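You operate a simulated robot arm through the tools that you are given. There is no shell and no other tool.

Carry out the task below with a simulated robot arm. There is one attempt and no reset: what you move stays moved.

Task
Check the steel roller for run-out; at 0.10 mm or less it goes on the blue mat.
Fine: draw its pin out and stand that between the caliper jaws; slide the roller down on the test spindle, give the knob half a turn, read; a worse roller goes back where it stood. Set down upright: steel roller.

It is judged by the outcome, as a careful person would: the job done as asked, and still so three seconds after it is handed in. It fails if anything else is knocked over, pushed out of place, dropped, spilled or broken.

Robot
A 6-joint arm with a two-finger parallel gripper, fixed in place. Base frame: the origin is on the floor under the middle of its stand, x ahead of it, y to its left, z up; the work surface is at about z = 80. Units: cm, degrees, N and s.
It reaches about 134.7 cm from its shoulder. Its first joint turns from -166.0 to 166.0 degrees. Payload 3.91 kg.
The tool frame sits at the grasp point between the pads (the TCP): z along the fingers, y along the line on which they close. The tips reach 3 cm beyond it. Largest opening 11 cm; finger width 2, thickness 1; the body of the gripper, 4.8 by 11.2 cm, starts 5.5 cm behind the TCP.
Orientation is told as [roll, pitch, yaw] about the base's x, y, z axes, in that order, counted from this pose: with the fingers straight down and closing along the base's y, the tool's x points along the base's -x, its y along +y and its z along -z.

Tools
- The arm moves only by the tool move_arm. Its argument "steps" is a list that holds one entry, the list of rows, each a list of 7 numbers: the shift along the tool's x, y, z in cm, then the turn, a rotation vector about the tool's x, y, z in degrees, then the opening, from 0 (shut) to 1 (fully open). In form: [[[tx, ty, tz, ax, ay, az, grip], ...]]. A call has 1 to 20 rows; each row shifts and turns the commanded pose from where the row before left it, along the tool's axes as they then stand. Each row takes 0.2 s and may step no farther than 5 cm and 8.6 degrees from the row before; otherwise, or with a gripper value out of range, the whole call is refused. Where a pose cannot be reached the arm comes as near as it can. A force on the tool above 40 N (or 10 N above the force at the start of the call, whichever is more), or a blocked arm, ends the call early, and 0.2 s more pass. The fingers move at their own pace (about 10.8 cm/s each) and stop on an object; they squeeze with about 32 N. The grip force told is the motor's: it shows also when the fingers shut on nothing. Time passes only in rows, and 0.2 s behind the last, so rows that do not move let the fingers close. The reply holds the time, the measured pose of the TCP, the force on the tool along the base axes, the opening and the grip force, in the units named above and with some noise, with the torque about the TCP (base axes, N m) and any sound that the robot's microphone picked up.
- Cameras (640 x 400 px; columns grow to the right, rows downward): "scene" is fixed at [4.98, -50.08, 140.01]; the picture's right is [0.18, -0.98, 0.00], its down [-0.47, -0.09, -0.88] and it looks along [0.86, 0.16, -0.48] (base axes); focal length 314 px, centre (320, 200). "wrist" rides on the gripper at [7.2, 1.7, -10.3] in the tool frame; the picture's right is [-0.23, 0.97, 0.00], its down [-0.76, -0.18, -0.62] and it looks along [-0.61, -0.14, 0.78] (tool axes); focal length 222 px, centre (320, 200). There is no depth. A picture from a camera that has moved, and an enlarged one, comes with that camera's place and axes in the base frame and with its lens.
- get_image(camera): a new picture of that camera. The clock stands still meanwhile.
- close_up(camera, box): a new picture of the part [left, top, right, bottom] of that camera's present view, enlarged. The clock stands still meanwhile.
- finish_job(): hands the job in; it is judged then, once.

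Nothing tells you positions but the pictures and the camera data. Unless the task says otherwise, let go and move clear before handing in.

The tools are called after "Emit:" as a command line: name --argument value ..., lists and objects as JSON in quotes. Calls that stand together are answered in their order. move_arm: Moves the arm, as the interface text tells. Its arguments: {"type":"object","properties":{"steps":{"type":"array","items":{"type":"array","items":{"type":"array","items":{"type":"number"}}}}},"required":["steps"]} The other tools are called the same way: get_image (camera) takes a picture; close_up (camera, box) takes an enlarged picture of a part of a camera's view; finish_job () hands the job in.

At the start:

```text
t: 0.0
eef_pos: [64.16, -38.69, 115.31]
tcp_rot: [0.1, 0.0, 0.0]
wrist_force: [0.1, 0.5, 1.1]
moment: [0.03, 0.01, 0.0]
grip_width: 10.99
grip_force: 0.1
```

scene: 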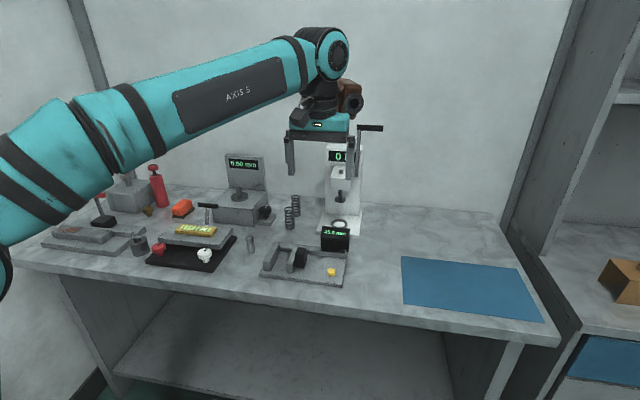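
wrist: 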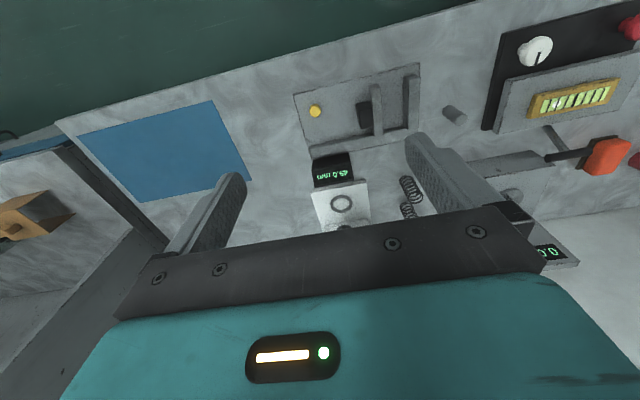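

I see a bench with several instruments, a caliper with a digital readout, a run-out tester at the back and a blue mat on the right. First I'll look closer at everything.

Emit:
close_up --camera "scene" --box '[240, 210, 380, 300]'

Emit:
close_up --camera "scene" --box '[180, 140, 320, 230]'

Emit:
close_up --camera "scene" --box '[40, 180, 260, 280]'

Emit:
close_up --camera "scene" --box '[270, 110, 400, 240]'

Emit:
close_up --camera "wrist" --box '[280, 50, 480, 230]'

```text
4.44 times, centred on (310, 255) of scene
camera zoom: at [4.98, -50.08, 140.01], right [0.18, -0.98, 0.0], down [-0.47, -0.09, -0.88], along [0.86, 0.16, -0.48], focal length 1396 px, centre (364, -44)
```

zoom: 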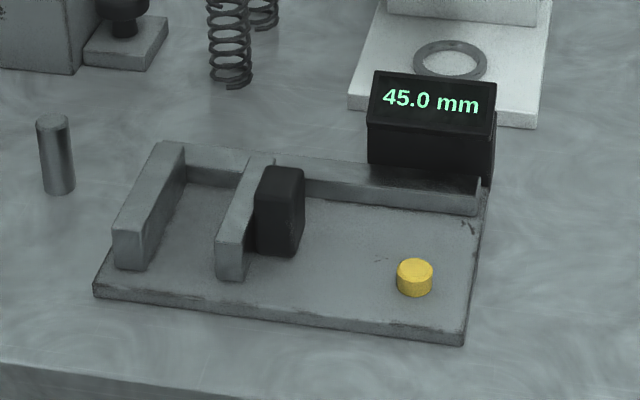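

```text
4.44 times, centred on (250, 185) of scene
camera zoom: at [4.98, -50.08, 140.01], right [0.18, -0.98, 0.0], down [-0.47, -0.09, -0.88], along [0.86, 0.16, -0.48], focal length 1396 px, centre (631, 267)
```

zoom: 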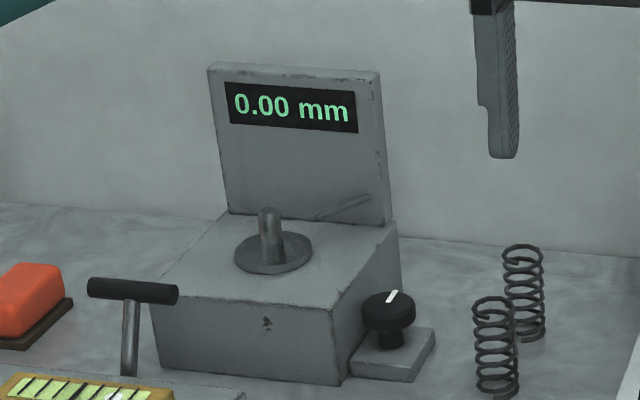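

```text
2.91 times, centred on (150, 230) of scene
camera zoom: at [4.98, -50.08, 140.01], right [0.18, -0.98, 0.0], down [-0.47, -0.09, -0.88], along [0.86, 0.16, -0.48], focal length 914 px, centre (814, 113)
```

zoom: 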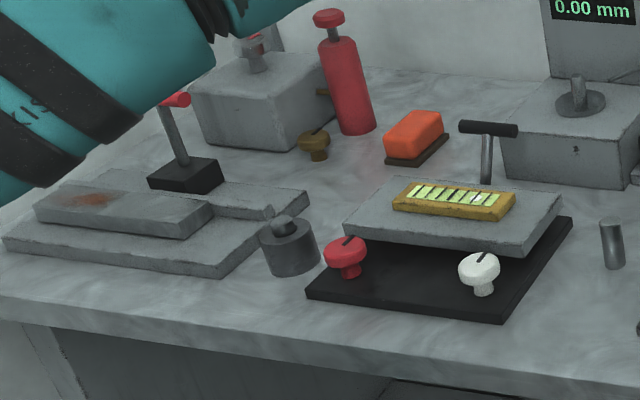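

```text
3.08 times, centred on (335, 175) of scene
camera zoom: at [4.98, -50.08, 140.01], right [0.18, -0.98, 0.0], down [-0.47, -0.09, -0.88], along [0.86, 0.16, -0.48], focal length 966 px, centre (274, 277)
```

zoom: 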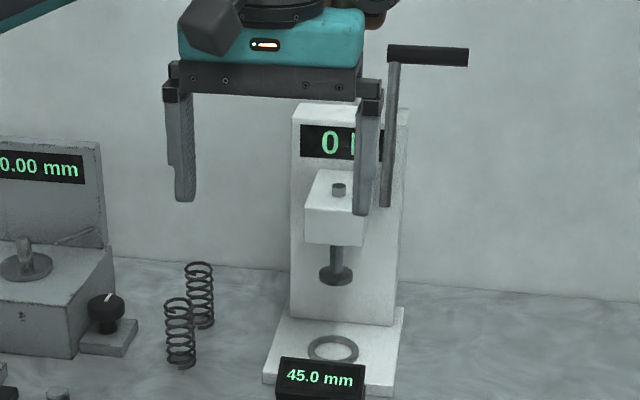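

```text
2.22 times, centred on (380, 140) of wrist
camera zoom: at [56.96, -37.05, 125.64], right [0.23, 0.97, 0.0], down [0.76, -0.18, 0.62], along [0.61, -0.14, -0.78], focal length 494 px, centre (187, 333)
```

zoom: 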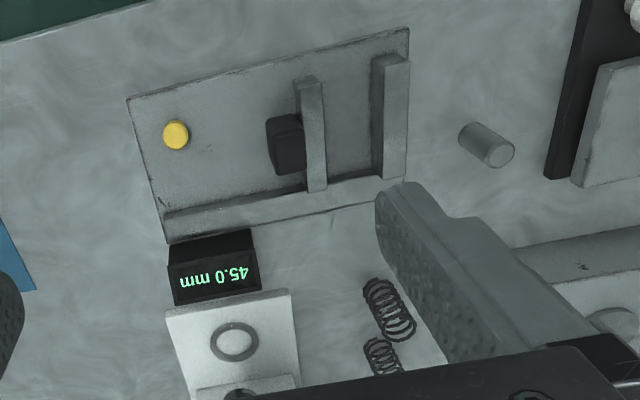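

The thick grey cylinder near the front left could be the roller with its pin. The tester with the 0.00 mm screen has a spindle and a knob. I'll zoom in further on these.

Emit:
close_up --camera "scene" --box '[115, 220, 175, 260]'

Emit:
close_up --camera "scene" --box '[210, 170, 290, 230]'

Emit:
close_up --camera "scene" --box '[230, 225, 270, 265]'

Emit:
close_up --camera "scene" --box '[90, 150, 200, 225]'

Emit:
close_up --camera "scene" --box '[380, 240, 640, 400]'

```text
10.00 times, centred on (145, 240) of scene
camera zoom: at [4.98, -50.08, 140.01], right [0.18, -0.98, 0.0], down [-0.47, -0.09, -0.88], along [0.86, 0.16, -0.48], focal length 3141 px, centre (2070, -200)
```

zoom: 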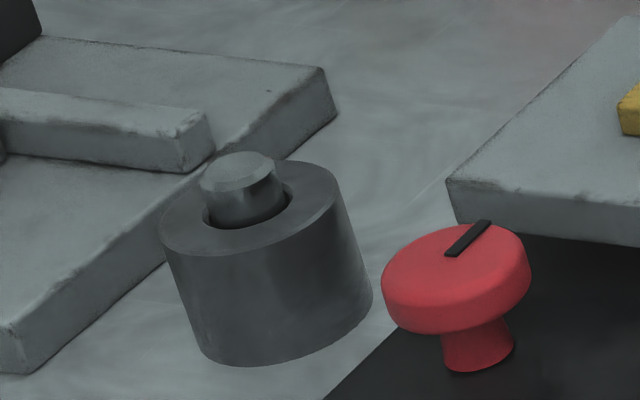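

```text
6.67 times, centred on (250, 200) of scene
camera zoom: at [4.98, -50.08, 140.01], right [0.18, -0.98, 0.0], down [-0.47, -0.09, -0.88], along [0.86, 0.16, -0.48], focal length 2094 px, centre (787, 200)
```

zoom: 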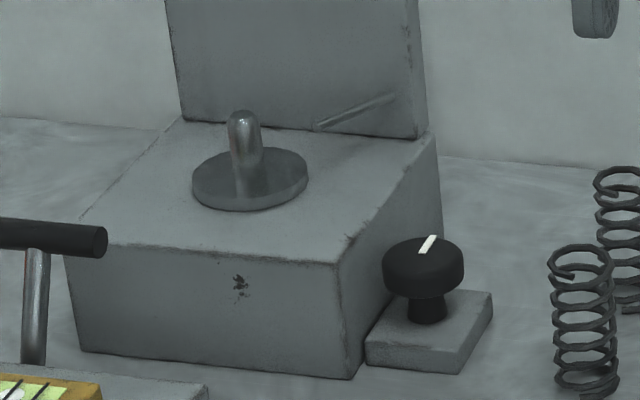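

```text
10.00 times, centred on (250, 245) of scene
camera zoom: at [4.98, -50.08, 140.01], right [0.18, -0.98, 0.0], down [-0.47, -0.09, -0.88], along [0.86, 0.16, -0.48], focal length 3141 px, centre (1020, -250)
```

zoom: 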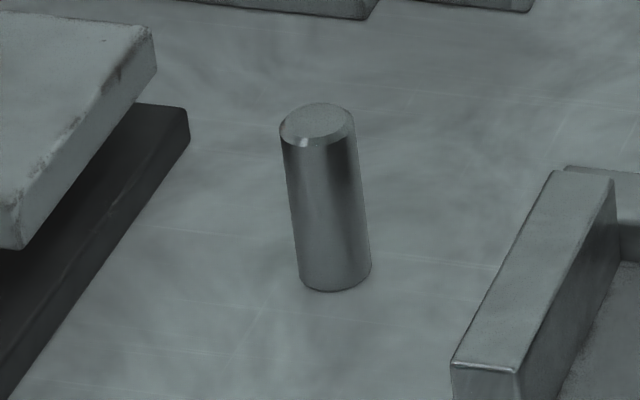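

```text
5.33 times, centred on (145, 188) of scene
camera zoom: at [4.98, -50.08, 140.01], right [0.18, -0.98, 0.0], down [-0.47, -0.09, -0.88], along [0.86, 0.16, -0.48], focal length 1675 px, centre (1253, 267)
```

zoom: 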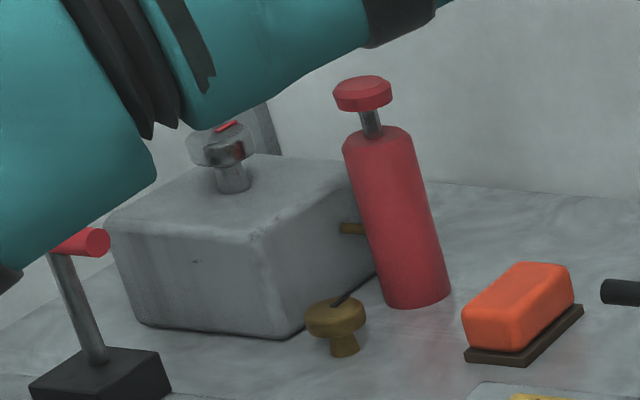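

```text
2.46 times, centred on (510, 320) of scene
camera zoom: at [4.98, -50.08, 140.01], right [0.18, -0.98, 0.0], down [-0.47, -0.09, -0.88], along [0.86, 0.16, -0.48], focal length 773 px, centre (-148, -95)
```

zoom: 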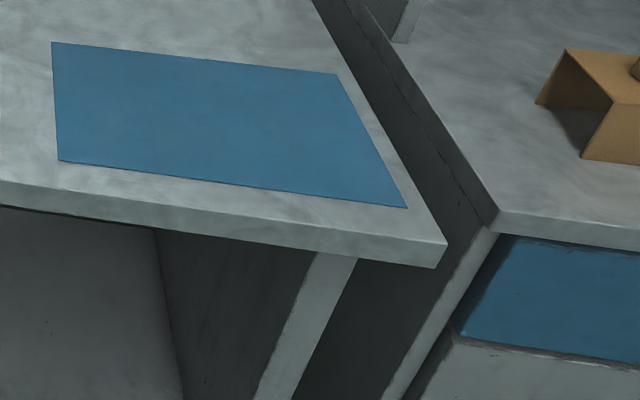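

The steel roller, with a pin loose in its bore, stands near (70, 17), and the loose pin near (76, -16) is something else. The tester spindle is near (96, -4.7), its knob near (93, -15), and the caliper is in front. I'll move the arm over towards the roller and look with the wrist camera.

Emit:
move_arm --steps '[[[0.35, 4.72, 0.86, 0, 0, 0, 1], [0.35, 4.72, 0.86, 0, 0, 0, 1], [0.35, 4.72, 0.86, 0, 0, 0, 1], [0.35, 4.72, 0.86, 0, 0, 0, 1], [0.35, 4.72, 0.86, 0, 0, 0, 1], [0.35, 4.72, 0.86, 0, 0, 0, 1], [0.35, 4.72, 0.86, 0, 0, 0, 1], [0.35, 4.72, 0.86, 0, 0, 0, 1], [0.35, 4.72, 0.86, 0, 0, 0, 1], [0.35, 4.72, 0.86, 0, 0, 0, 1], [0.35, 4.72, 0.86, 0, 0, 0, 1], [0.35, 4.72, 0.86, 0, 0, 0, 1], [0, 0, 0, 0, 0, 0, 1]]]'

Emit:
get_image --camera "wrist"

Emit:
get_image --camera "scene"

```text
t: 2.8
eef_pos: [60.03, 18.05, 105.05]
tcp_rot: [0.0, 0.0, -0.1]
wrist_force: [-0.6, 0.2, 0.4]
moment: [-0.05, 0.02, 0.01]
grip_width: 11.01
grip_force: 0.2
```

```text
taken
camera wrist: at [52.82, 19.79, 115.45], right [0.23, 0.97, 0.0], down [0.76, -0.18, 0.62], along [0.61, -0.14, -0.78], focal length 222 px, centre (320, 200)
```

wrist: 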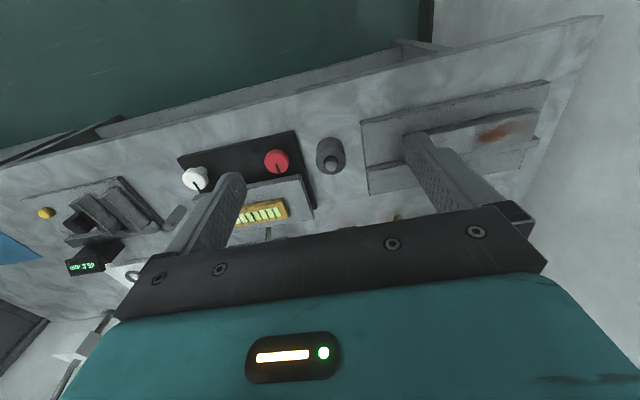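

```text
taken
```

scene: 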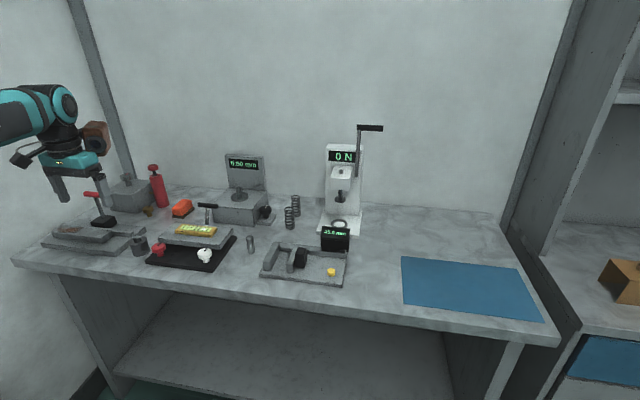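

The roller with its pin is in view. I'll take an enlarged look to get its exact position.

Emit:
close_up --camera "wrist" --box '[290, 125, 370, 185]'

Emit:
close_up --camera "scene" --box '[215, 150, 285, 230]'

```text
6.67 times, centred on (330, 155) of wrist
camera zoom: at [52.82, 19.79, 115.45], right [0.23, 0.97, 0.0], down [0.76, -0.18, 0.62], along [0.61, -0.14, -0.78], focal length 1481 px, centre (253, 500)
```

zoom: 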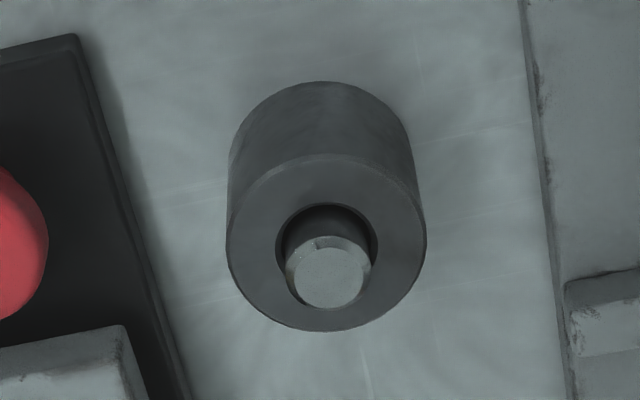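

```text
5.00 times, centred on (250, 190) of scene
camera zoom: at [4.98, -50.08, 140.01], right [0.18, -0.98, 0.0], down [-0.47, -0.09, -0.88], along [0.86, 0.16, -0.48], focal length 1570 px, centre (670, 250)
```

zoom: 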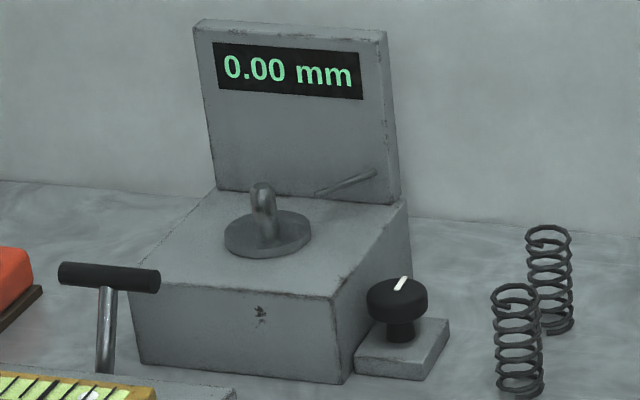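

The roller stands at about (69.95, 17.5) with its top near z 84.3, and the pin stands about 1.6 cm proud of it. I'll move above the pin with the fingers half open and check the alignment before going down.

Emit:
move_arm --steps '[[[-2.48, -0.14, 3, 0, 0, 0, 0.5], [-2.48, -0.14, 3, 0, 0, 0, 0.5], [-2.48, -0.14, 3, 0, 0, 0, 0.5], [-2.48, -0.13, 3, 0, 0, 0, 0.5], [0, 0, 0, 0, 0, 0, 0.5]]]'

Emit:
get_image --camera "wrist"

Emit:
close_up --camera "scene" --box '[90, 190, 190, 260]'

```text
t: 4.0
eef_pos: [69.84, 17.25, 93.05]
tcp_rot: [0.1, -0.1, -0.1]
wrist_force: [-0.3, -0.2, 0.4]
moment: [-0.01, -0.02, 0.03]
grip_width: 5.52
grip_force: 0.0
```

```text
taken
camera wrist: at [62.69, 18.97, 103.41], right [0.23, 0.97, 0.0], down [0.76, -0.18, 0.62], along [0.61, -0.14, -0.78], focal length 222 px, centre (320, 200)
```

wrist: 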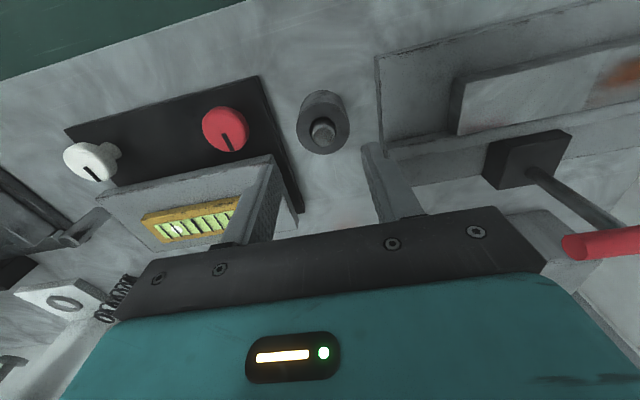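

```text
5.71 times, centred on (140, 225) of scene
camera zoom: at [4.98, -50.08, 140.01], right [0.18, -0.98, 0.0], down [-0.47, -0.09, -0.88], along [0.86, 0.16, -0.48], focal length 1795 px, centre (1349, 57)
```

zoom: 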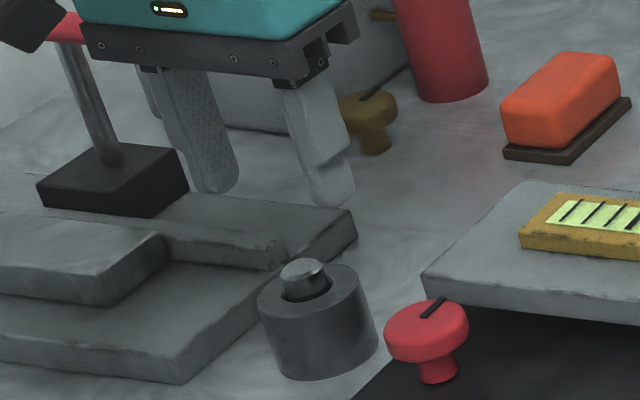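

The fingers are above the pin. I'll enlarge the wrist view to refine the centring.

Emit:
close_up --camera "wrist" --box '[280, 80, 360, 160]'

```text
5.00 times, centred on (320, 120) of wrist
camera zoom: at [62.69, 18.97, 103.41], right [0.23, 0.97, 0.0], down [0.76, -0.18, 0.62], along [0.61, -0.14, -0.78], focal length 1111 px, centre (320, 600)
```

zoom: 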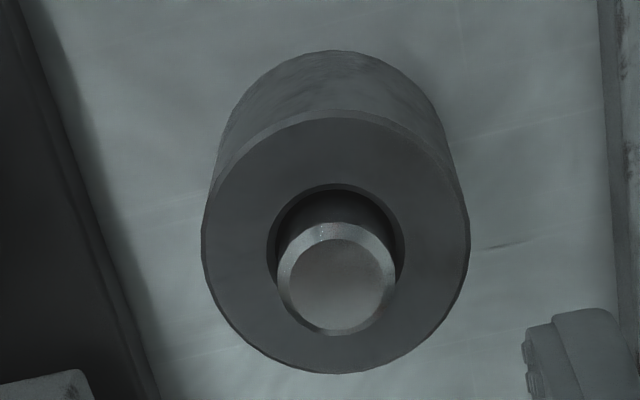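

The pin is centred at about (69.85, 17.55) with its top near z 86.1. I'll lower the fingertips to just above the roller's top face and close on the pin.

Emit:
move_arm --steps '[[[0, 0.25, 1.5, 0, 0, 0, 0.5], [0, 0, 2.0, 0, 0, 0, 0.5], [0, 0, 1.2, 0, 0, 0, 0.5], [0, 0, 0.75, 0, 0, 0, 0.5], [0, 0, 0, 0, 0, 0, 0.5]]]'

Emit:
get_image --camera "wrist"

Emit:
close_up --camera "scene" --box '[90, 190, 190, 260]'

```text
t: 5.2
eef_pos: [69.92, 17.55, 87.43]
tcp_rot: [0.0, 0.0, -0.1]
wrist_force: [0.2, 0.1, -0.5]
moment: [0.04, -0.02, 0.02]
grip_width: 5.53
grip_force: 0.1
```

```text
taken
camera wrist: at [62.69, 19.33, 97.84], right [0.23, 0.97, 0.0], down [0.76, -0.18, 0.62], along [0.61, -0.14, -0.78], focal length 222 px, centre (320, 200)
```

wrist: 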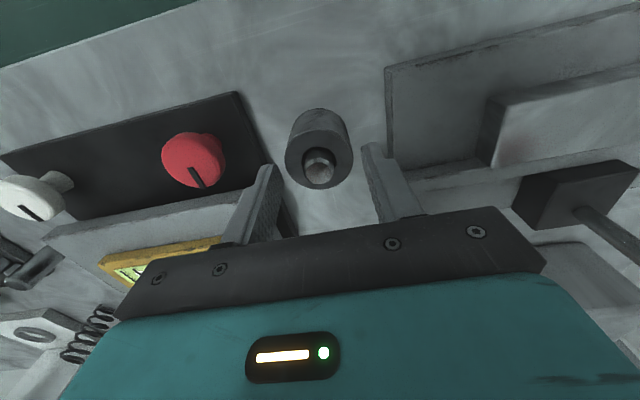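

```text
5.71 times, centred on (140, 225) of scene
camera zoom: at [4.98, -50.08, 140.01], right [0.18, -0.98, 0.0], down [-0.47, -0.09, -0.88], along [0.86, 0.16, -0.48], focal length 1795 px, centre (1349, 57)
```

zoom: 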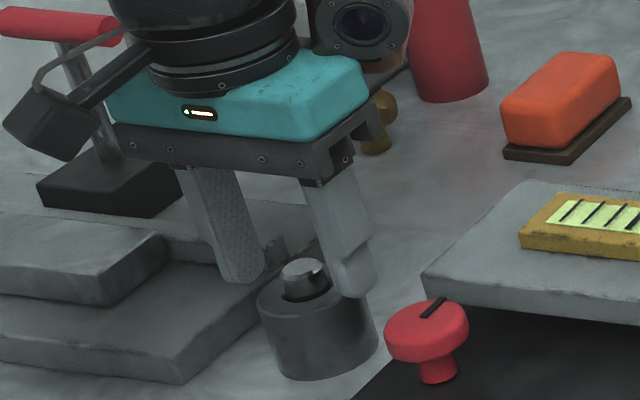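

The fingertips straddle the pin just above the roller. I'll check the centring before closing.

Emit:
close_up --camera "wrist" --box '[220, 90, 420, 215]'

```text
3.20 times, centred on (320, 152) of wrist
camera zoom: at [62.69, 19.33, 97.84], right [0.23, 0.97, 0.0], down [0.76, -0.18, 0.62], along [0.61, -0.14, -0.78], focal length 711 px, centre (320, 352)
```

zoom: 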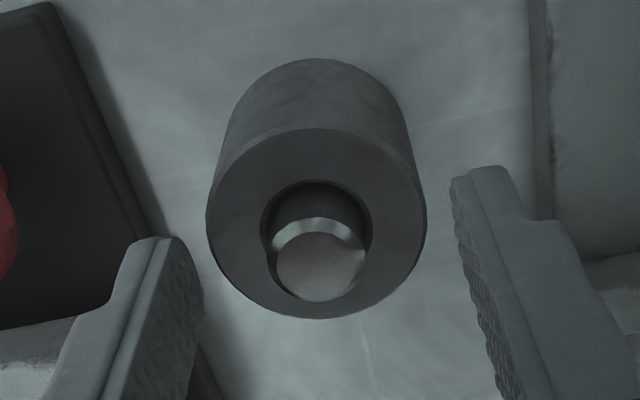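

The pin sits within about 0.15 cm of the grasp centre, so I'll close on it now.

Emit:
move_arm --steps '[[[0, 0, 0, 0, 0, 0, 0], [0, 0, 0, 0, 0, 0, 0], [0, 0, 0, 0, 0, 0, 0], [0, 0, 0, 0, 0, 0, 0]]]'

Emit:
close_up --camera "wrist" --box '[220, 90, 420, 215]'

```text
t: 6.2
eef_pos: [69.91, 17.51, 87.51]
tcp_rot: [0.0, 0.0, -0.1]
wrist_force: [-0.1, -0.5, 0.5]
moment: [-0.01, 0.0, 0.0]
grip_width: 1.9
grip_force: 32.0
```

```text
3.20 times, centred on (320, 152) of wrist
camera zoom: at [62.69, 19.33, 97.84], right [0.23, 0.97, 0.0], down [0.76, -0.18, 0.62], along [0.61, -0.14, -0.78], focal length 711 px, centre (320, 352)
```

zoom: 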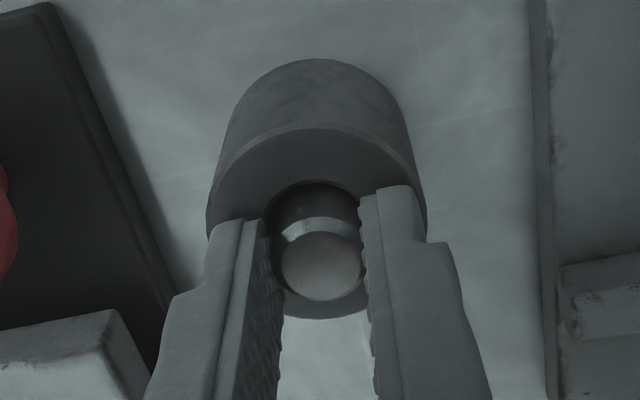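

The grip is on the pin at 1.9 cm. I'll draw it up slowly.

Emit:
move_arm --steps '[[[0, 0, -0.5, 0, 0, 0, 0], [0, 0, -0.5, 0, 0, 0, 0], [0, 0, -0.5, 0, 0, 0, 0], [0, 0, -0.5, 0, 0, 0, 0]]]'

Emit:
get_image --camera "wrist"

Emit:
close_up --camera "scene" --box '[90, 190, 190, 260]'

```text
t: 7.2
eef_pos: [69.97, 17.44, 89.55]
tcp_rot: [-0.1, 0.1, 0.0]
wrist_force: [0.9, -0.6, -1.1]
moment: [0.01, -0.01, 0.01]
grip_width: 1.92
grip_force: 32.3
```

```text
taken
camera wrist: at [62.69, 19.31, 99.87], right [0.23, 0.97, 0.0], down [0.76, -0.18, 0.62], along [0.61, -0.14, -0.78], focal length 222 px, centre (320, 200)
```

wrist: 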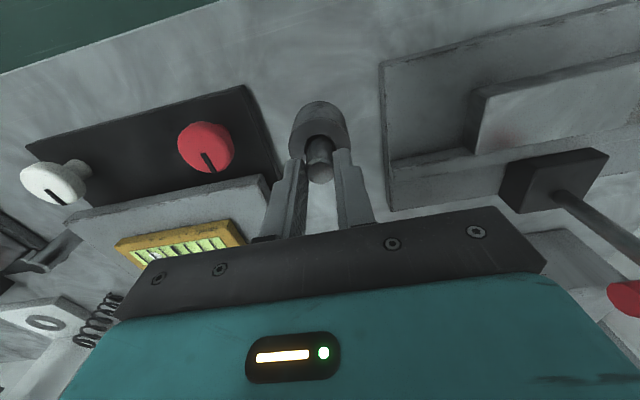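

```text
5.71 times, centred on (140, 225) of scene
camera zoom: at [4.98, -50.08, 140.01], right [0.18, -0.98, 0.0], down [-0.47, -0.09, -0.88], along [0.86, 0.16, -0.48], focal length 1795 px, centre (1349, 57)
```

zoom: 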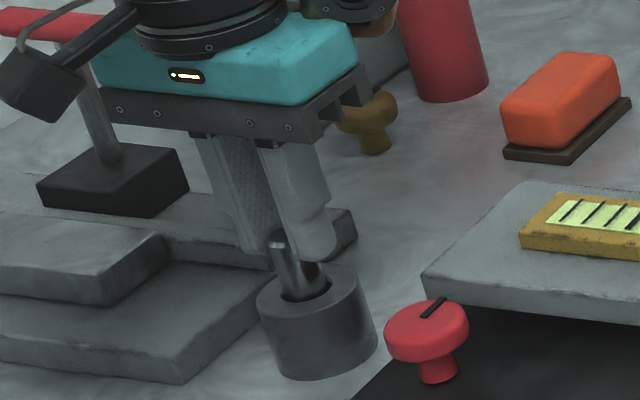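

The pin is sliding out cleanly and the roller stays put. I'll keep lifting until the pin is well clear.

Emit:
move_arm --steps '[[[0, 0, -0.6, 0, 0, 0, 0], [0, 0, -0.6, 0, 0, 0, 0], [0, 0, -0.6, 0, 0, 0, 0], [0, 0, -0.6, 0, 0, 0, 0], [0, 0, -1, 0, 0, 0, 0], [0, 0, -2, 0, 0, 0, 0], [0, 0, -2, 0, 0, 0, 0], [0, 0, -2, 0, 0, 0, 0]]]'

Emit:
get_image --camera "wrist"

Emit:
close_up --camera "scene" --box '[90, 170, 190, 260]'

Emit:
close_up --camera "scene" --box '[250, 230, 360, 295]'

```text
t: 9.0
eef_pos: [69.84, 17.54, 98.97]
tcp_rot: [0.0, 0.1, 0.1]
wrist_force: [-0.1, 0.9, -1.4]
moment: [-0.03, 0.0, 0.01]
grip_width: 1.89
grip_force: 32.0
```

```text
taken
camera wrist: at [62.69, 19.35, 109.31], right [0.23, 0.97, 0.0], down [0.76, -0.18, 0.62], along [0.61, -0.14, -0.78], focal length 222 px, centre (320, 200)
```

wrist: 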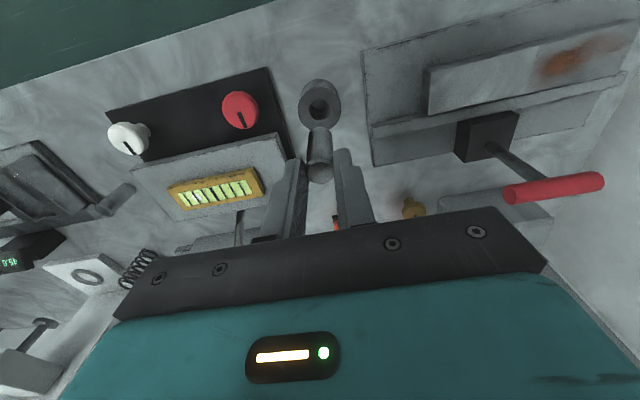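

```text
4.44 times, centred on (140, 215) of scene
camera zoom: at [4.98, -50.08, 140.01], right [0.18, -0.98, 0.0], down [-0.47, -0.09, -0.88], along [0.86, 0.16, -0.48], focal length 1396 px, centre (1120, 133)
```

zoom: 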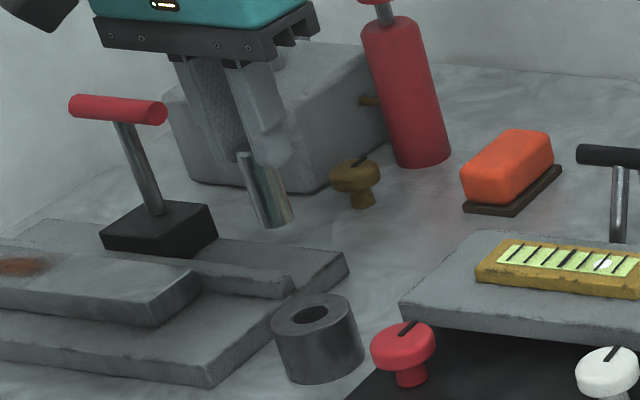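

```text
5.82 times, centred on (305, 262) of scene
camera zoom: at [4.98, -50.08, 140.01], right [0.18, -0.98, 0.0], down [-0.47, -0.09, -0.88], along [0.86, 0.16, -0.48], focal length 1827 px, centre (407, -164)
```

zoom: 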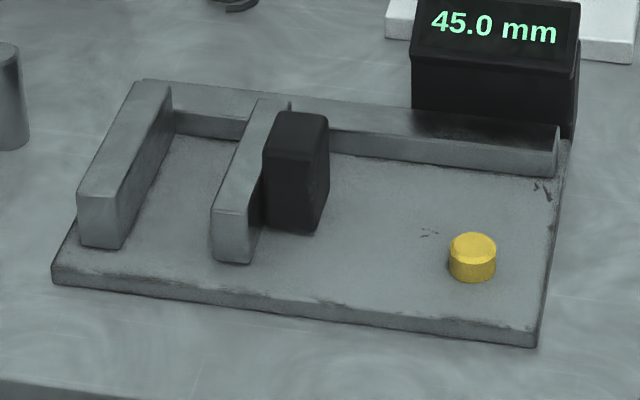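

The pin is out and held, and the roller stands undisturbed. The caliper pocket between the jaws is centred near (72.8, -26.9), and with the pin held this high the fingertips will stay above the jaws. I'll carry the pin over there.

Emit:
move_arm --steps '[[[0, 0, -2, 0, 0, 0, 0], [-0.27, -4.44, 0, 0, 0, 0, 0], [-0.27, -4.44, 0, 0, 0, 0, 0], [-0.27, -4.44, 0, 0, 0, 0, 0], [-0.27, -4.44, 0, 0, 0, 0, 0], [-0.27, -4.44, 0, 0, 0, 0, 0], [-0.27, -4.44, 0, 0, 0, 0, 0], [-0.27, -4.44, 0, 0, 0, 0, 0], [-0.27, -4.44, 0, 0, 0, 0, 0], [-0.27, -4.44, 0, 0, 0, 0, 0], [-0.27, -4.44, 0, 0, 0, 0, 0], [0, 0, 0, 0, 0, 0, 0]]]'

Emit:
get_image --camera "wrist"

Emit:
close_up --camera "scene" --box '[240, 180, 370, 295]'

```text
t: 11.6
eef_pos: [72.63, -26.84, 100.79]
tcp_rot: [0.0, 0.0, 0.1]
wrist_force: [-0.2, 0.4, -0.7]
moment: [0.0, 0.0, 0.03]
grip_width: 1.85
grip_force: 32.1
```

```text
taken
camera wrist: at [65.41, -25.01, 111.16], right [0.23, 0.97, 0.0], down [0.76, -0.18, 0.62], along [0.61, -0.14, -0.78], focal length 222 px, centre (320, 200)
```

wrist: 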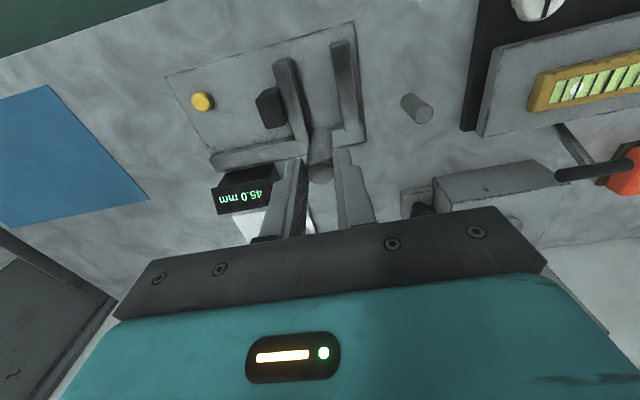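

```text
3.48 times, centred on (305, 238) of scene
camera zoom: at [4.98, -50.08, 140.01], right [0.18, -0.98, 0.0], down [-0.47, -0.09, -0.88], along [0.86, 0.16, -0.48], focal length 1092 px, centre (372, 70)
```

zoom: 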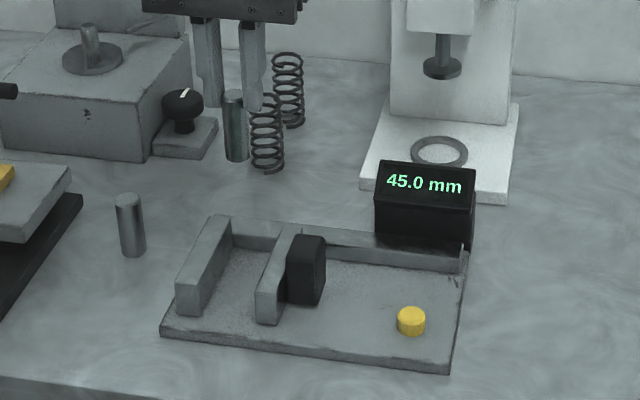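

The pin is hanging above the caliper. I'll enlarge the wrist view to confirm where the jaws are.

Emit:
close_up --camera "wrist" --box '[240, 10, 400, 190]'

```text
2.22 times, centred on (320, 100) of wrist
camera zoom: at [65.41, -25.01, 111.16], right [0.23, 0.97, 0.0], down [0.76, -0.18, 0.62], along [0.61, -0.14, -0.78], focal length 494 px, centre (320, 422)
```

zoom: 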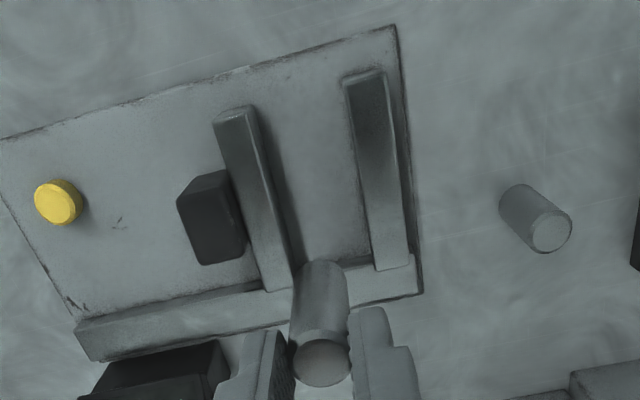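

The pocket spans about x 67.7–76.7 and y -24.4 to -28.8, so I'll aim for (72.3, -26.6). I'll go down most of the way and check.

Emit:
move_arm --steps '[[[0.3, 0.1, 2.5, 0, 0, 0, 0], [0, 0, 2.5, 0, 0, 0, 0], [0, 0, 2.5, 0, 0, 0, 0], [0, 0, 1.8, 0, 0, 0, 0], [0, 0, 1.0, 0, 0, 0, 0], [0, 0, 0, 0, 0, 0, 0]]]'

Emit:
close_up --camera "wrist" --box '[240, 60, 400, 200]'

Emit:
close_up --camera "scene" --box '[240, 210, 370, 295]'

```text
t: 13.0
eef_pos: [72.41, -26.9, 90.43]
tcp_rot: [-0.1, 0.0, 0.0]
wrist_force: [-0.5, 0.2, -1.3]
moment: [0.01, 0.01, -0.02]
grip_width: 1.88
grip_force: 32.1
```

```text
2.86 times, centred on (320, 130) of wrist
camera zoom: at [65.21, -25.07, 100.96], right [0.23, 0.97, 0.0], down [0.76, -0.18, 0.62], along [0.61, -0.14, -0.78], focal length 635 px, centre (320, 400)
```

zoom: 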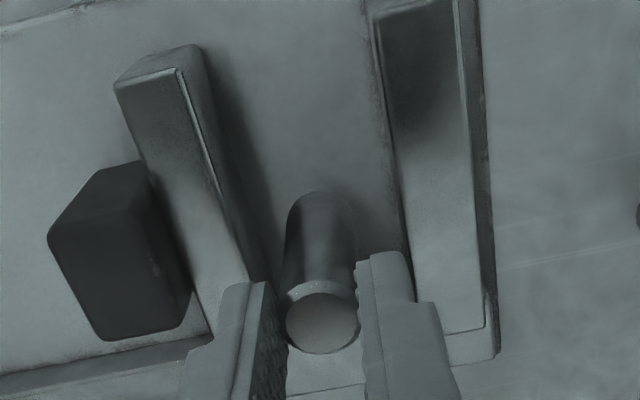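

```text
4.71 times, centred on (305, 252) of scene
camera zoom: at [4.98, -50.08, 140.01], right [0.18, -0.98, 0.0], down [-0.47, -0.09, -0.88], along [0.86, 0.16, -0.48], focal length 1478 px, centre (391, -47)
```

zoom: 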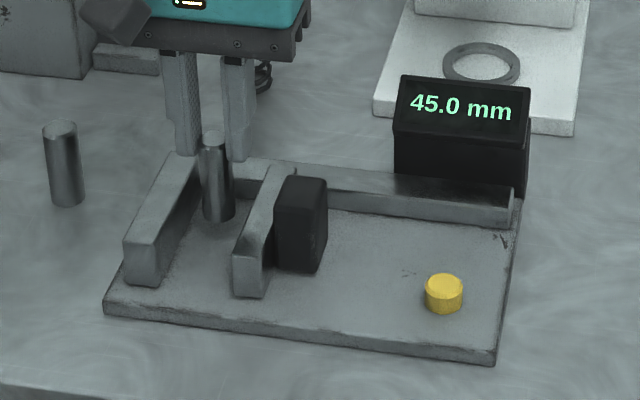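

The pin is well centred in the gap and a little above the plate. I'll lower it in small steps and watch for contact.

Emit:
move_arm --steps '[[[0, 0.1, 0.4, 0, 0, 0, 0], [0, 0, 0.4, 0, 0, 0, 0], [0, 0, 0.2, 0, 0, 0, 0], [0, 0, 0.2, 0, 0, 0, 0], [0, 0, 0, 0, 0, 0, 0]]]'

Emit:
close_up --camera "scene" --box '[250, 220, 330, 280]'

```text
t: 14.2
eef_pos: [72.32, -26.64, 89.35]
tcp_rot: [0.0, -0.1, -0.1]
wrist_force: [-0.7, -0.3, -1.4]
moment: [0.01, -0.03, 0.02]
grip_width: 1.91
grip_force: 32.1
```

```text
6.67 times, centred on (290, 250) of scene
camera zoom: at [4.98, -50.08, 140.01], right [0.18, -0.98, 0.0], down [-0.47, -0.09, -0.88], along [0.86, 0.16, -0.48], focal length 2094 px, centre (520, -133)
```

zoom: 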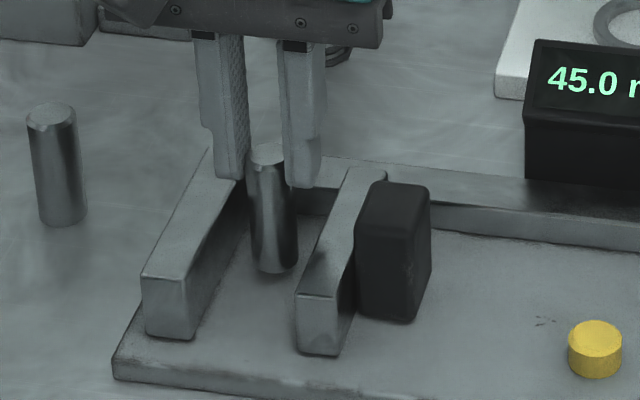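

The pin bottom is about 0.7–1 cm above the plate. I'll keep going in 0.2 cm steps.

Emit:
move_arm --steps '[[[0, 0, 0.2, 0, 0, 0, 0], [0, 0, 0.2, 0, 0, 0, 0], [0, 0, 0.1, 0, 0, 0, 0], [0, 0, 0, 0, 0, 0, 0]]]'

Emit:
close_up --camera "scene" --box '[250, 220, 330, 280]'

```text
t: 15.2
eef_pos: [72.41, -26.74, 88.88]
tcp_rot: [0.1, 0.0, 0.0]
wrist_force: [0.2, 0.0, -2.0]
moment: [-0.01, 0.04, 0.01]
grip_width: 1.88
grip_force: 31.9
```

```text
6.67 times, centred on (290, 250) of scene
camera zoom: at [4.98, -50.08, 140.01], right [0.18, -0.98, 0.0], down [-0.47, -0.09, -0.88], along [0.86, 0.16, -0.48], focal length 2094 px, centre (520, -133)
```

zoom: 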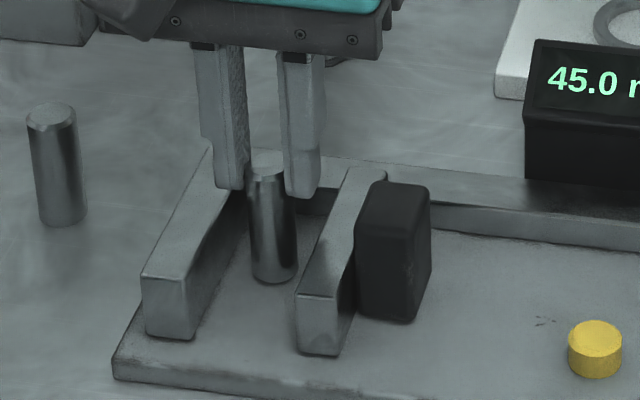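

Emit:
move_arm --steps '[[[0, 0, 0.15, 0, 0, 0, 0], [0, 0, 0.1, 0, 0, 0, 0], [0, 0, 0, 0, 0, 0, 0]]]'

Emit:
close_up --camera "scene" --box '[250, 220, 330, 280]'

```text
t: 16.0
eef_pos: [72.25, -26.71, 88.63]
tcp_rot: [0.0, -0.1, -0.1]
wrist_force: [3.0, -1.0, 10.8]
moment: [0.0, -0.2, 0.01]
grip_width: 1.9
grip_force: 32.0
```

```text
6.67 times, centred on (290, 250) of scene
camera zoom: at [4.98, -50.08, 140.01], right [0.18, -0.98, 0.0], down [-0.47, -0.09, -0.88], along [0.86, 0.16, -0.48], focal length 2094 px, centre (520, -133)
```

zoom: 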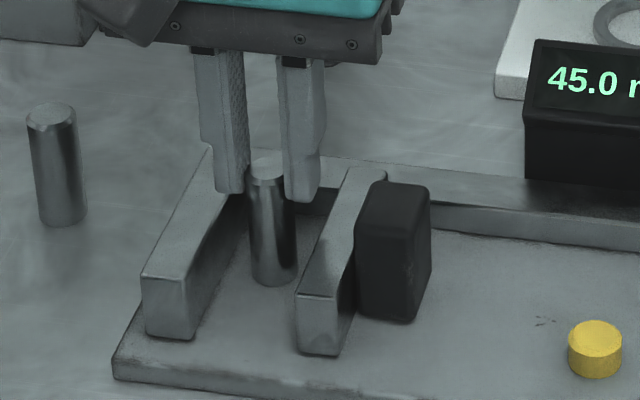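

The pin is on the plate, with a contact force of about 11 N. I'll ease the force, open slightly, then go straight up.

Emit:
move_arm --steps '[[[0, 0, -0.08, 0, 0, 0, 0], [0, 0, 0, 0, 0, 0, 0.34], [0, 0, 0, 0, 0, 0, 0.34], [0, 0, 0, 0, 0, 0, 0.34]]]'

Emit:
close_up --camera "scene" --box '[250, 220, 330, 280]'

Emit:
close_up --camera "wrist" --box '[240, 90, 400, 210]'

```text
t: 17.0
eef_pos: [72.35, -26.7, 88.63]
tcp_rot: [0.0, -0.1, -0.1]
wrist_force: [-0.4, 0.1, 0.4]
moment: [0.0, 0.02, 0.03]
grip_width: 3.74
grip_force: 0.1
```

```text
6.67 times, centred on (290, 250) of scene
camera zoom: at [4.98, -50.08, 140.01], right [0.18, -0.98, 0.0], down [-0.47, -0.09, -0.88], along [0.86, 0.16, -0.48], focal length 2094 px, centre (520, -133)
```

zoom: 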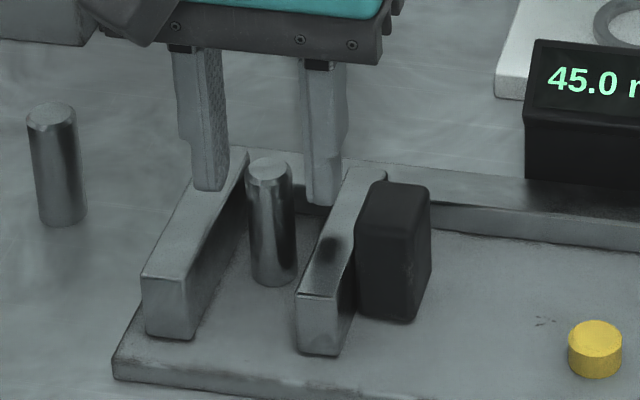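

```text
3.33 times, centred on (320, 150) of wrist
camera zoom: at [65.02, -24.92, 99.07], right [0.23, 0.97, 0.0], down [0.76, -0.18, 0.62], along [0.61, -0.14, -0.78], focal length 740 px, centre (320, 367)
```

zoom: 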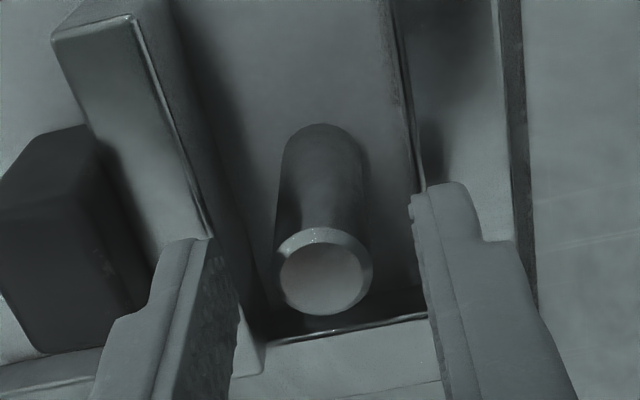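

The pin stands upright between the jaws. I'll lift away, travel back over the roller and open to about 6.8 cm.

Emit:
move_arm --steps '[[[0, 0, -2, 0, 0, 0, 0.34], [0, 0, -3, 0, 0, 0, 0.34], [0, 0, -4, 0, 0, 0, 0.34], [0, 0, -3, 0, 0, 0, 0.34], [0.25, 4.43, 0, 0, 0, 0, 0.62], [0.25, 4.43, 0, 0, 0, 0, 0.62], [0.25, 4.43, 0, 0, 0, 0, 0.62], [0.25, 4.43, 0, 0, 0, 0, 0.62], [0.25, 4.43, 0, 0, 0, 0, 0.62], [0.25, 4.43, 0, 0, 0, 0, 0.62], [0.25, 4.43, 0, 0, 0, 0, 0.62], [0.25, 4.43, 0, 0, 0, 0, 0.62], [0.25, 4.43, 0, 0, 0, 0, 0.62], [0.2, 4.38, 0, 0, 0, 0, 0.62], [0, 0, 4, 0, 0, 0, 0.62], [0, 0, 3, 0, 0, 0, 0.62], [0, 0, 2, 0, 0, 0, 0.62], [0, 0, 0, 0, 0, 0, 0.62]]]'

Emit:
close_up --camera "wrist" --box '[220, 70, 420, 195]'

Emit:
get_image --camera "scene"

```text
t: 20.8
eef_pos: [69.86, 17.66, 91.67]
tcp_rot: [0.0, 0.1, 0.0]
wrist_force: [-0.1, -0.7, 1.0]
moment: [0.01, 0.0, 0.0]
grip_width: 6.8
grip_force: 0.0
```

```text
3.20 times, centred on (320, 132) of wrist
camera zoom: at [62.52, 19.51, 102.06], right [0.23, 0.97, 0.0], down [0.76, -0.18, 0.62], along [0.61, -0.14, -0.78], focal length 711 px, centre (320, 416)
```

zoom: 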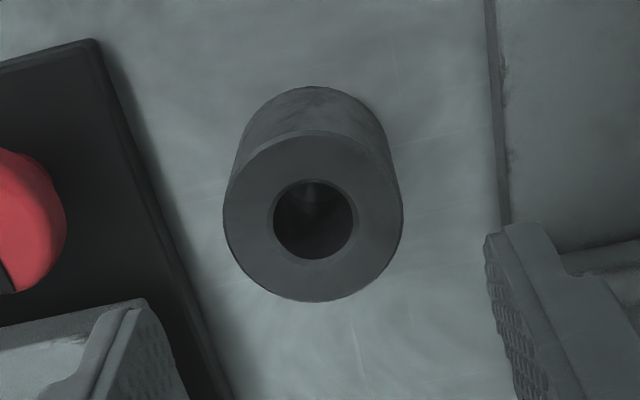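

```text
taken
```

scene: 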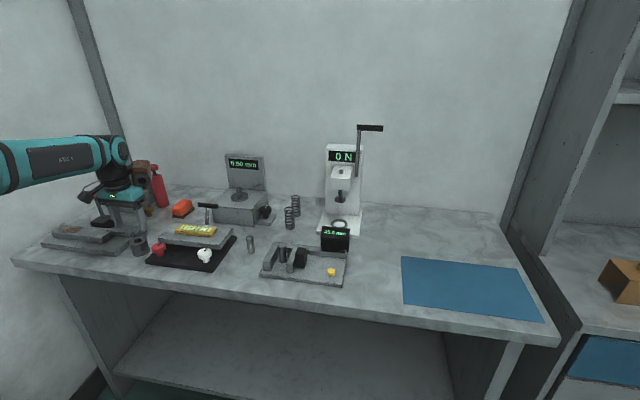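

The roller is centred within 0.2 cm of the grasp axis. I'll lower the open fingers around it until the tips are about 1.3 cm above the table.

Emit:
move_arm --steps '[[[-0.08, -0.2, 2.0, 0, 0, 0, 0.62], [0, 0, 2.0, 0, 0, 0, 0.62], [0, 0, 2.0, 0, 0, 0, 0.62], [0, 0, 1.3, 0, 0, 0, 0.62], [0, 0, 0, 0, 0, 0, 0.62]]]'

Emit:
close_up --camera "wrist" --box '[220, 90, 420, 215]'

Emit:
close_up --camera "scene" --box '[90, 190, 190, 260]'

```text
t: 22.0
eef_pos: [69.79, 17.52, 84.38]
tcp_rot: [0.0, 0.0, -0.1]
wrist_force: [0.4, 0.2, -0.6]
moment: [-0.02, 0.06, -0.01]
grip_width: 6.82
grip_force: 0.0
```

```text
3.20 times, centred on (320, 152) of wrist
camera zoom: at [62.63, 19.25, 94.8], right [0.23, 0.97, 0.0], down [0.76, -0.18, 0.62], along [0.61, -0.14, -0.78], focal length 711 px, centre (320, 352)
```

zoom: 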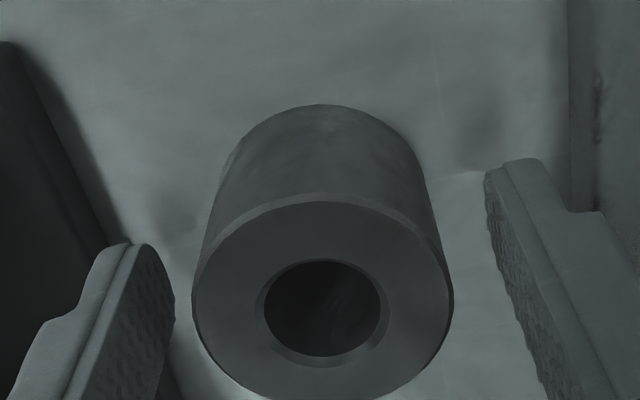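

```text
5.71 times, centred on (140, 225) of scene
camera zoom: at [4.98, -50.08, 140.01], right [0.18, -0.98, 0.0], down [-0.47, -0.09, -0.88], along [0.86, 0.16, -0.48], focal length 1795 px, centre (1349, 57)
```

zoom: 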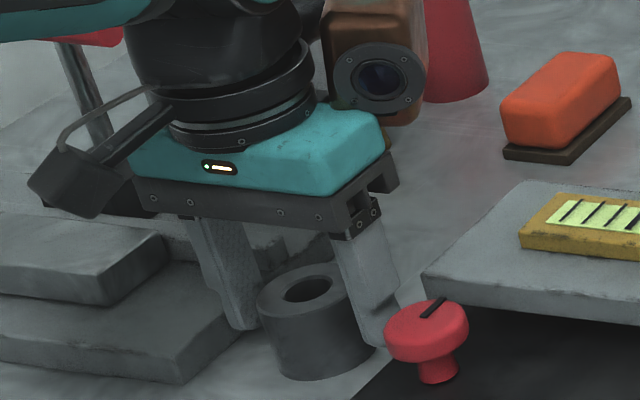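

The fingers straddle the roller and it is centred. I'll close the gripper on it.

Emit:
move_arm --steps '[[[0, 0, 0, 0, 0, 0, 0], [0, 0, 0, 0, 0, 0, 0], [0, 0, 0, 0, 0, 0, 0], [0, 0, 0, 0, 0, 0, 0]]]'

Emit:
close_up --camera "wrist" --box '[220, 90, 420, 215]'

```text
t: 23.0
eef_pos: [69.76, 17.54, 84.5]
tcp_rot: [-0.1, 0.1, 0.0]
wrist_force: [-0.4, 0.4, 0.1]
moment: [-0.03, -0.04, 0.03]
grip_width: 4.1
grip_force: 32.1
```

```text
3.20 times, centred on (320, 152) of wrist
camera zoom: at [62.64, 19.25, 94.82], right [0.23, 0.97, 0.0], down [0.76, -0.18, 0.62], along [0.61, -0.14, -0.78], focal length 711 px, centre (320, 352)
```

zoom: 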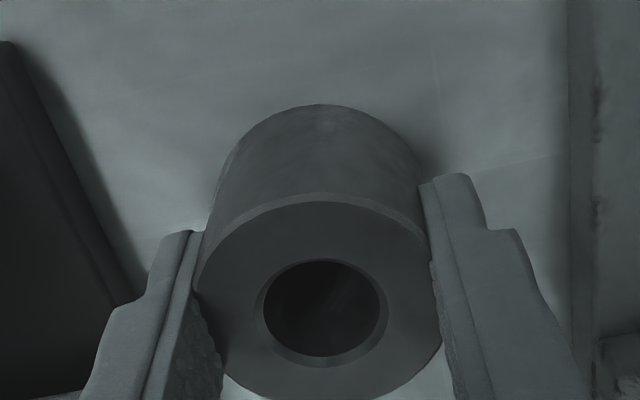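

The gripper has closed on the roller, reading 4.1 cm. I'll lift a little and check that it comes up straight.

Emit:
move_arm --steps '[[[0, 0, -0.4, 0, 0, 0, 0], [0, 0, -0.6, 0, 0, 0, 0], [0, 0, -1.0, 0, 0, 0, 0], [0, 0, 0, 0, 0, 0, 0]]]'

Emit:
close_up --camera "wrist" --box '[220, 90, 420, 215]'

Emit:
close_up --camera "scene" --box '[90, 190, 190, 260]'

```text
t: 24.0
eef_pos: [69.93, 17.37, 86.42]
tcp_rot: [-0.1, 0.0, -0.1]
wrist_force: [-1.1, 0.0, -0.9]
moment: [-0.01, 0.0, 0.02]
grip_width: 4.12
grip_force: 31.8
```

```text
3.20 times, centred on (320, 152) of wrist
camera zoom: at [62.72, 19.13, 96.79], right [0.23, 0.97, 0.0], down [0.76, -0.18, 0.62], along [0.61, -0.14, -0.78], focal length 711 px, centre (320, 352)
```

zoom: 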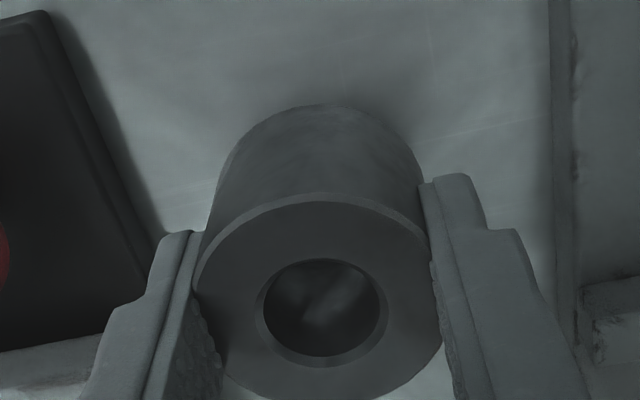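

```text
5.71 times, centred on (140, 225) of scene
camera zoom: at [4.98, -50.08, 140.01], right [0.18, -0.98, 0.0], down [-0.47, -0.09, -0.88], along [0.86, 0.16, -0.48], focal length 1795 px, centre (1349, 57)
```

zoom: 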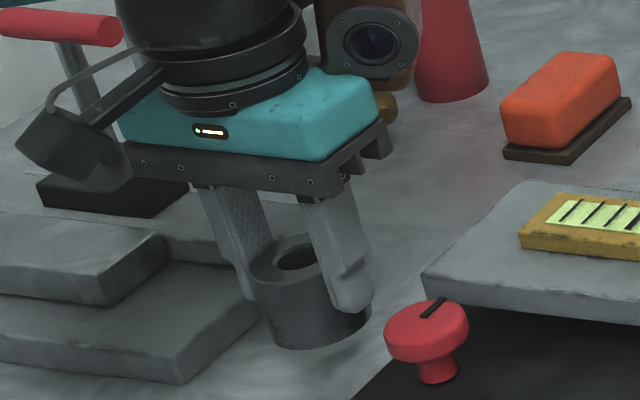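

The roller came up straight, with its bore centred on the grasp axis. Next I'll carry it high, over and beyond the tester, so the wrist camera can look straight down on the spindle.

Emit:
move_arm --steps '[[[0, 0, -3, 0, 0, 0, 0], [0, 0, -4, 0, 0, 0, 0], [0, 0, -4.5, 0, 0, 0, 0], [-3.29, -2.556, -1.5, 0, 0, 0, 0], [-3.29, -2.556, -1.5, 0, 0, 0, 0], [-3.29, -2.556, -1.5, 0, 0, 0, 0], [-3.29, -2.556, -1.5, 0, 0, 0, 0], [-3.29, -2.556, -1.5, 0, 0, 0, 0], [-3.29, -2.556, -1.5, 0, 0, 0, 0], [-3.29, -2.556, -1.5, 0, 0, 0, 0], [-3.29, -2.556, -1.5, 0, 0, 0, 0], [-3.29, -2.556, -1.5, 0, 0, 0, 0], [0, 0, 0, 0, 0, 0, 0]]]'

Emit:
get_image --camera "wrist"

Emit:
get_image --camera "scene"

```text
t: 26.8
eef_pos: [98.45, -5.73, 109.79]
tcp_rot: [-0.1, -0.1, 0.0]
wrist_force: [0.1, 0.4, -0.6]
moment: [-0.01, 0.03, -0.01]
grip_width: 4.13
grip_force: 32.3
out of reach, approached as far as the arm can: row 12
```

```text
taken
camera wrist: at [91.13, -4.04, 120.25], right [0.23, 0.97, 0.0], down [0.76, -0.18, 0.62], along [0.61, -0.14, -0.78], focal length 222 px, centre (320, 200)
```

wrist: 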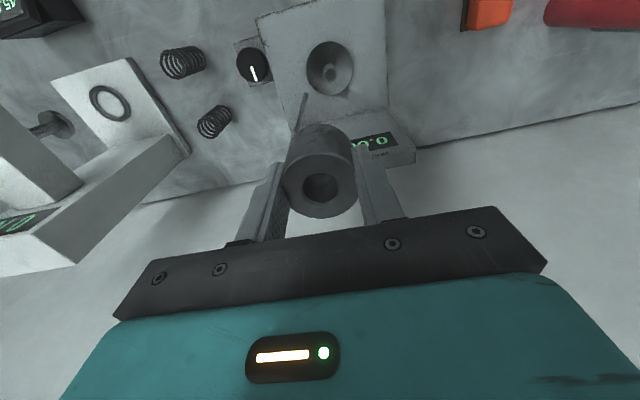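

```text
taken
```

scene: 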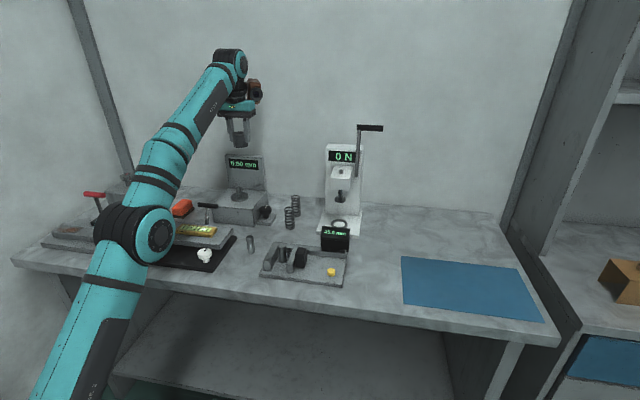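

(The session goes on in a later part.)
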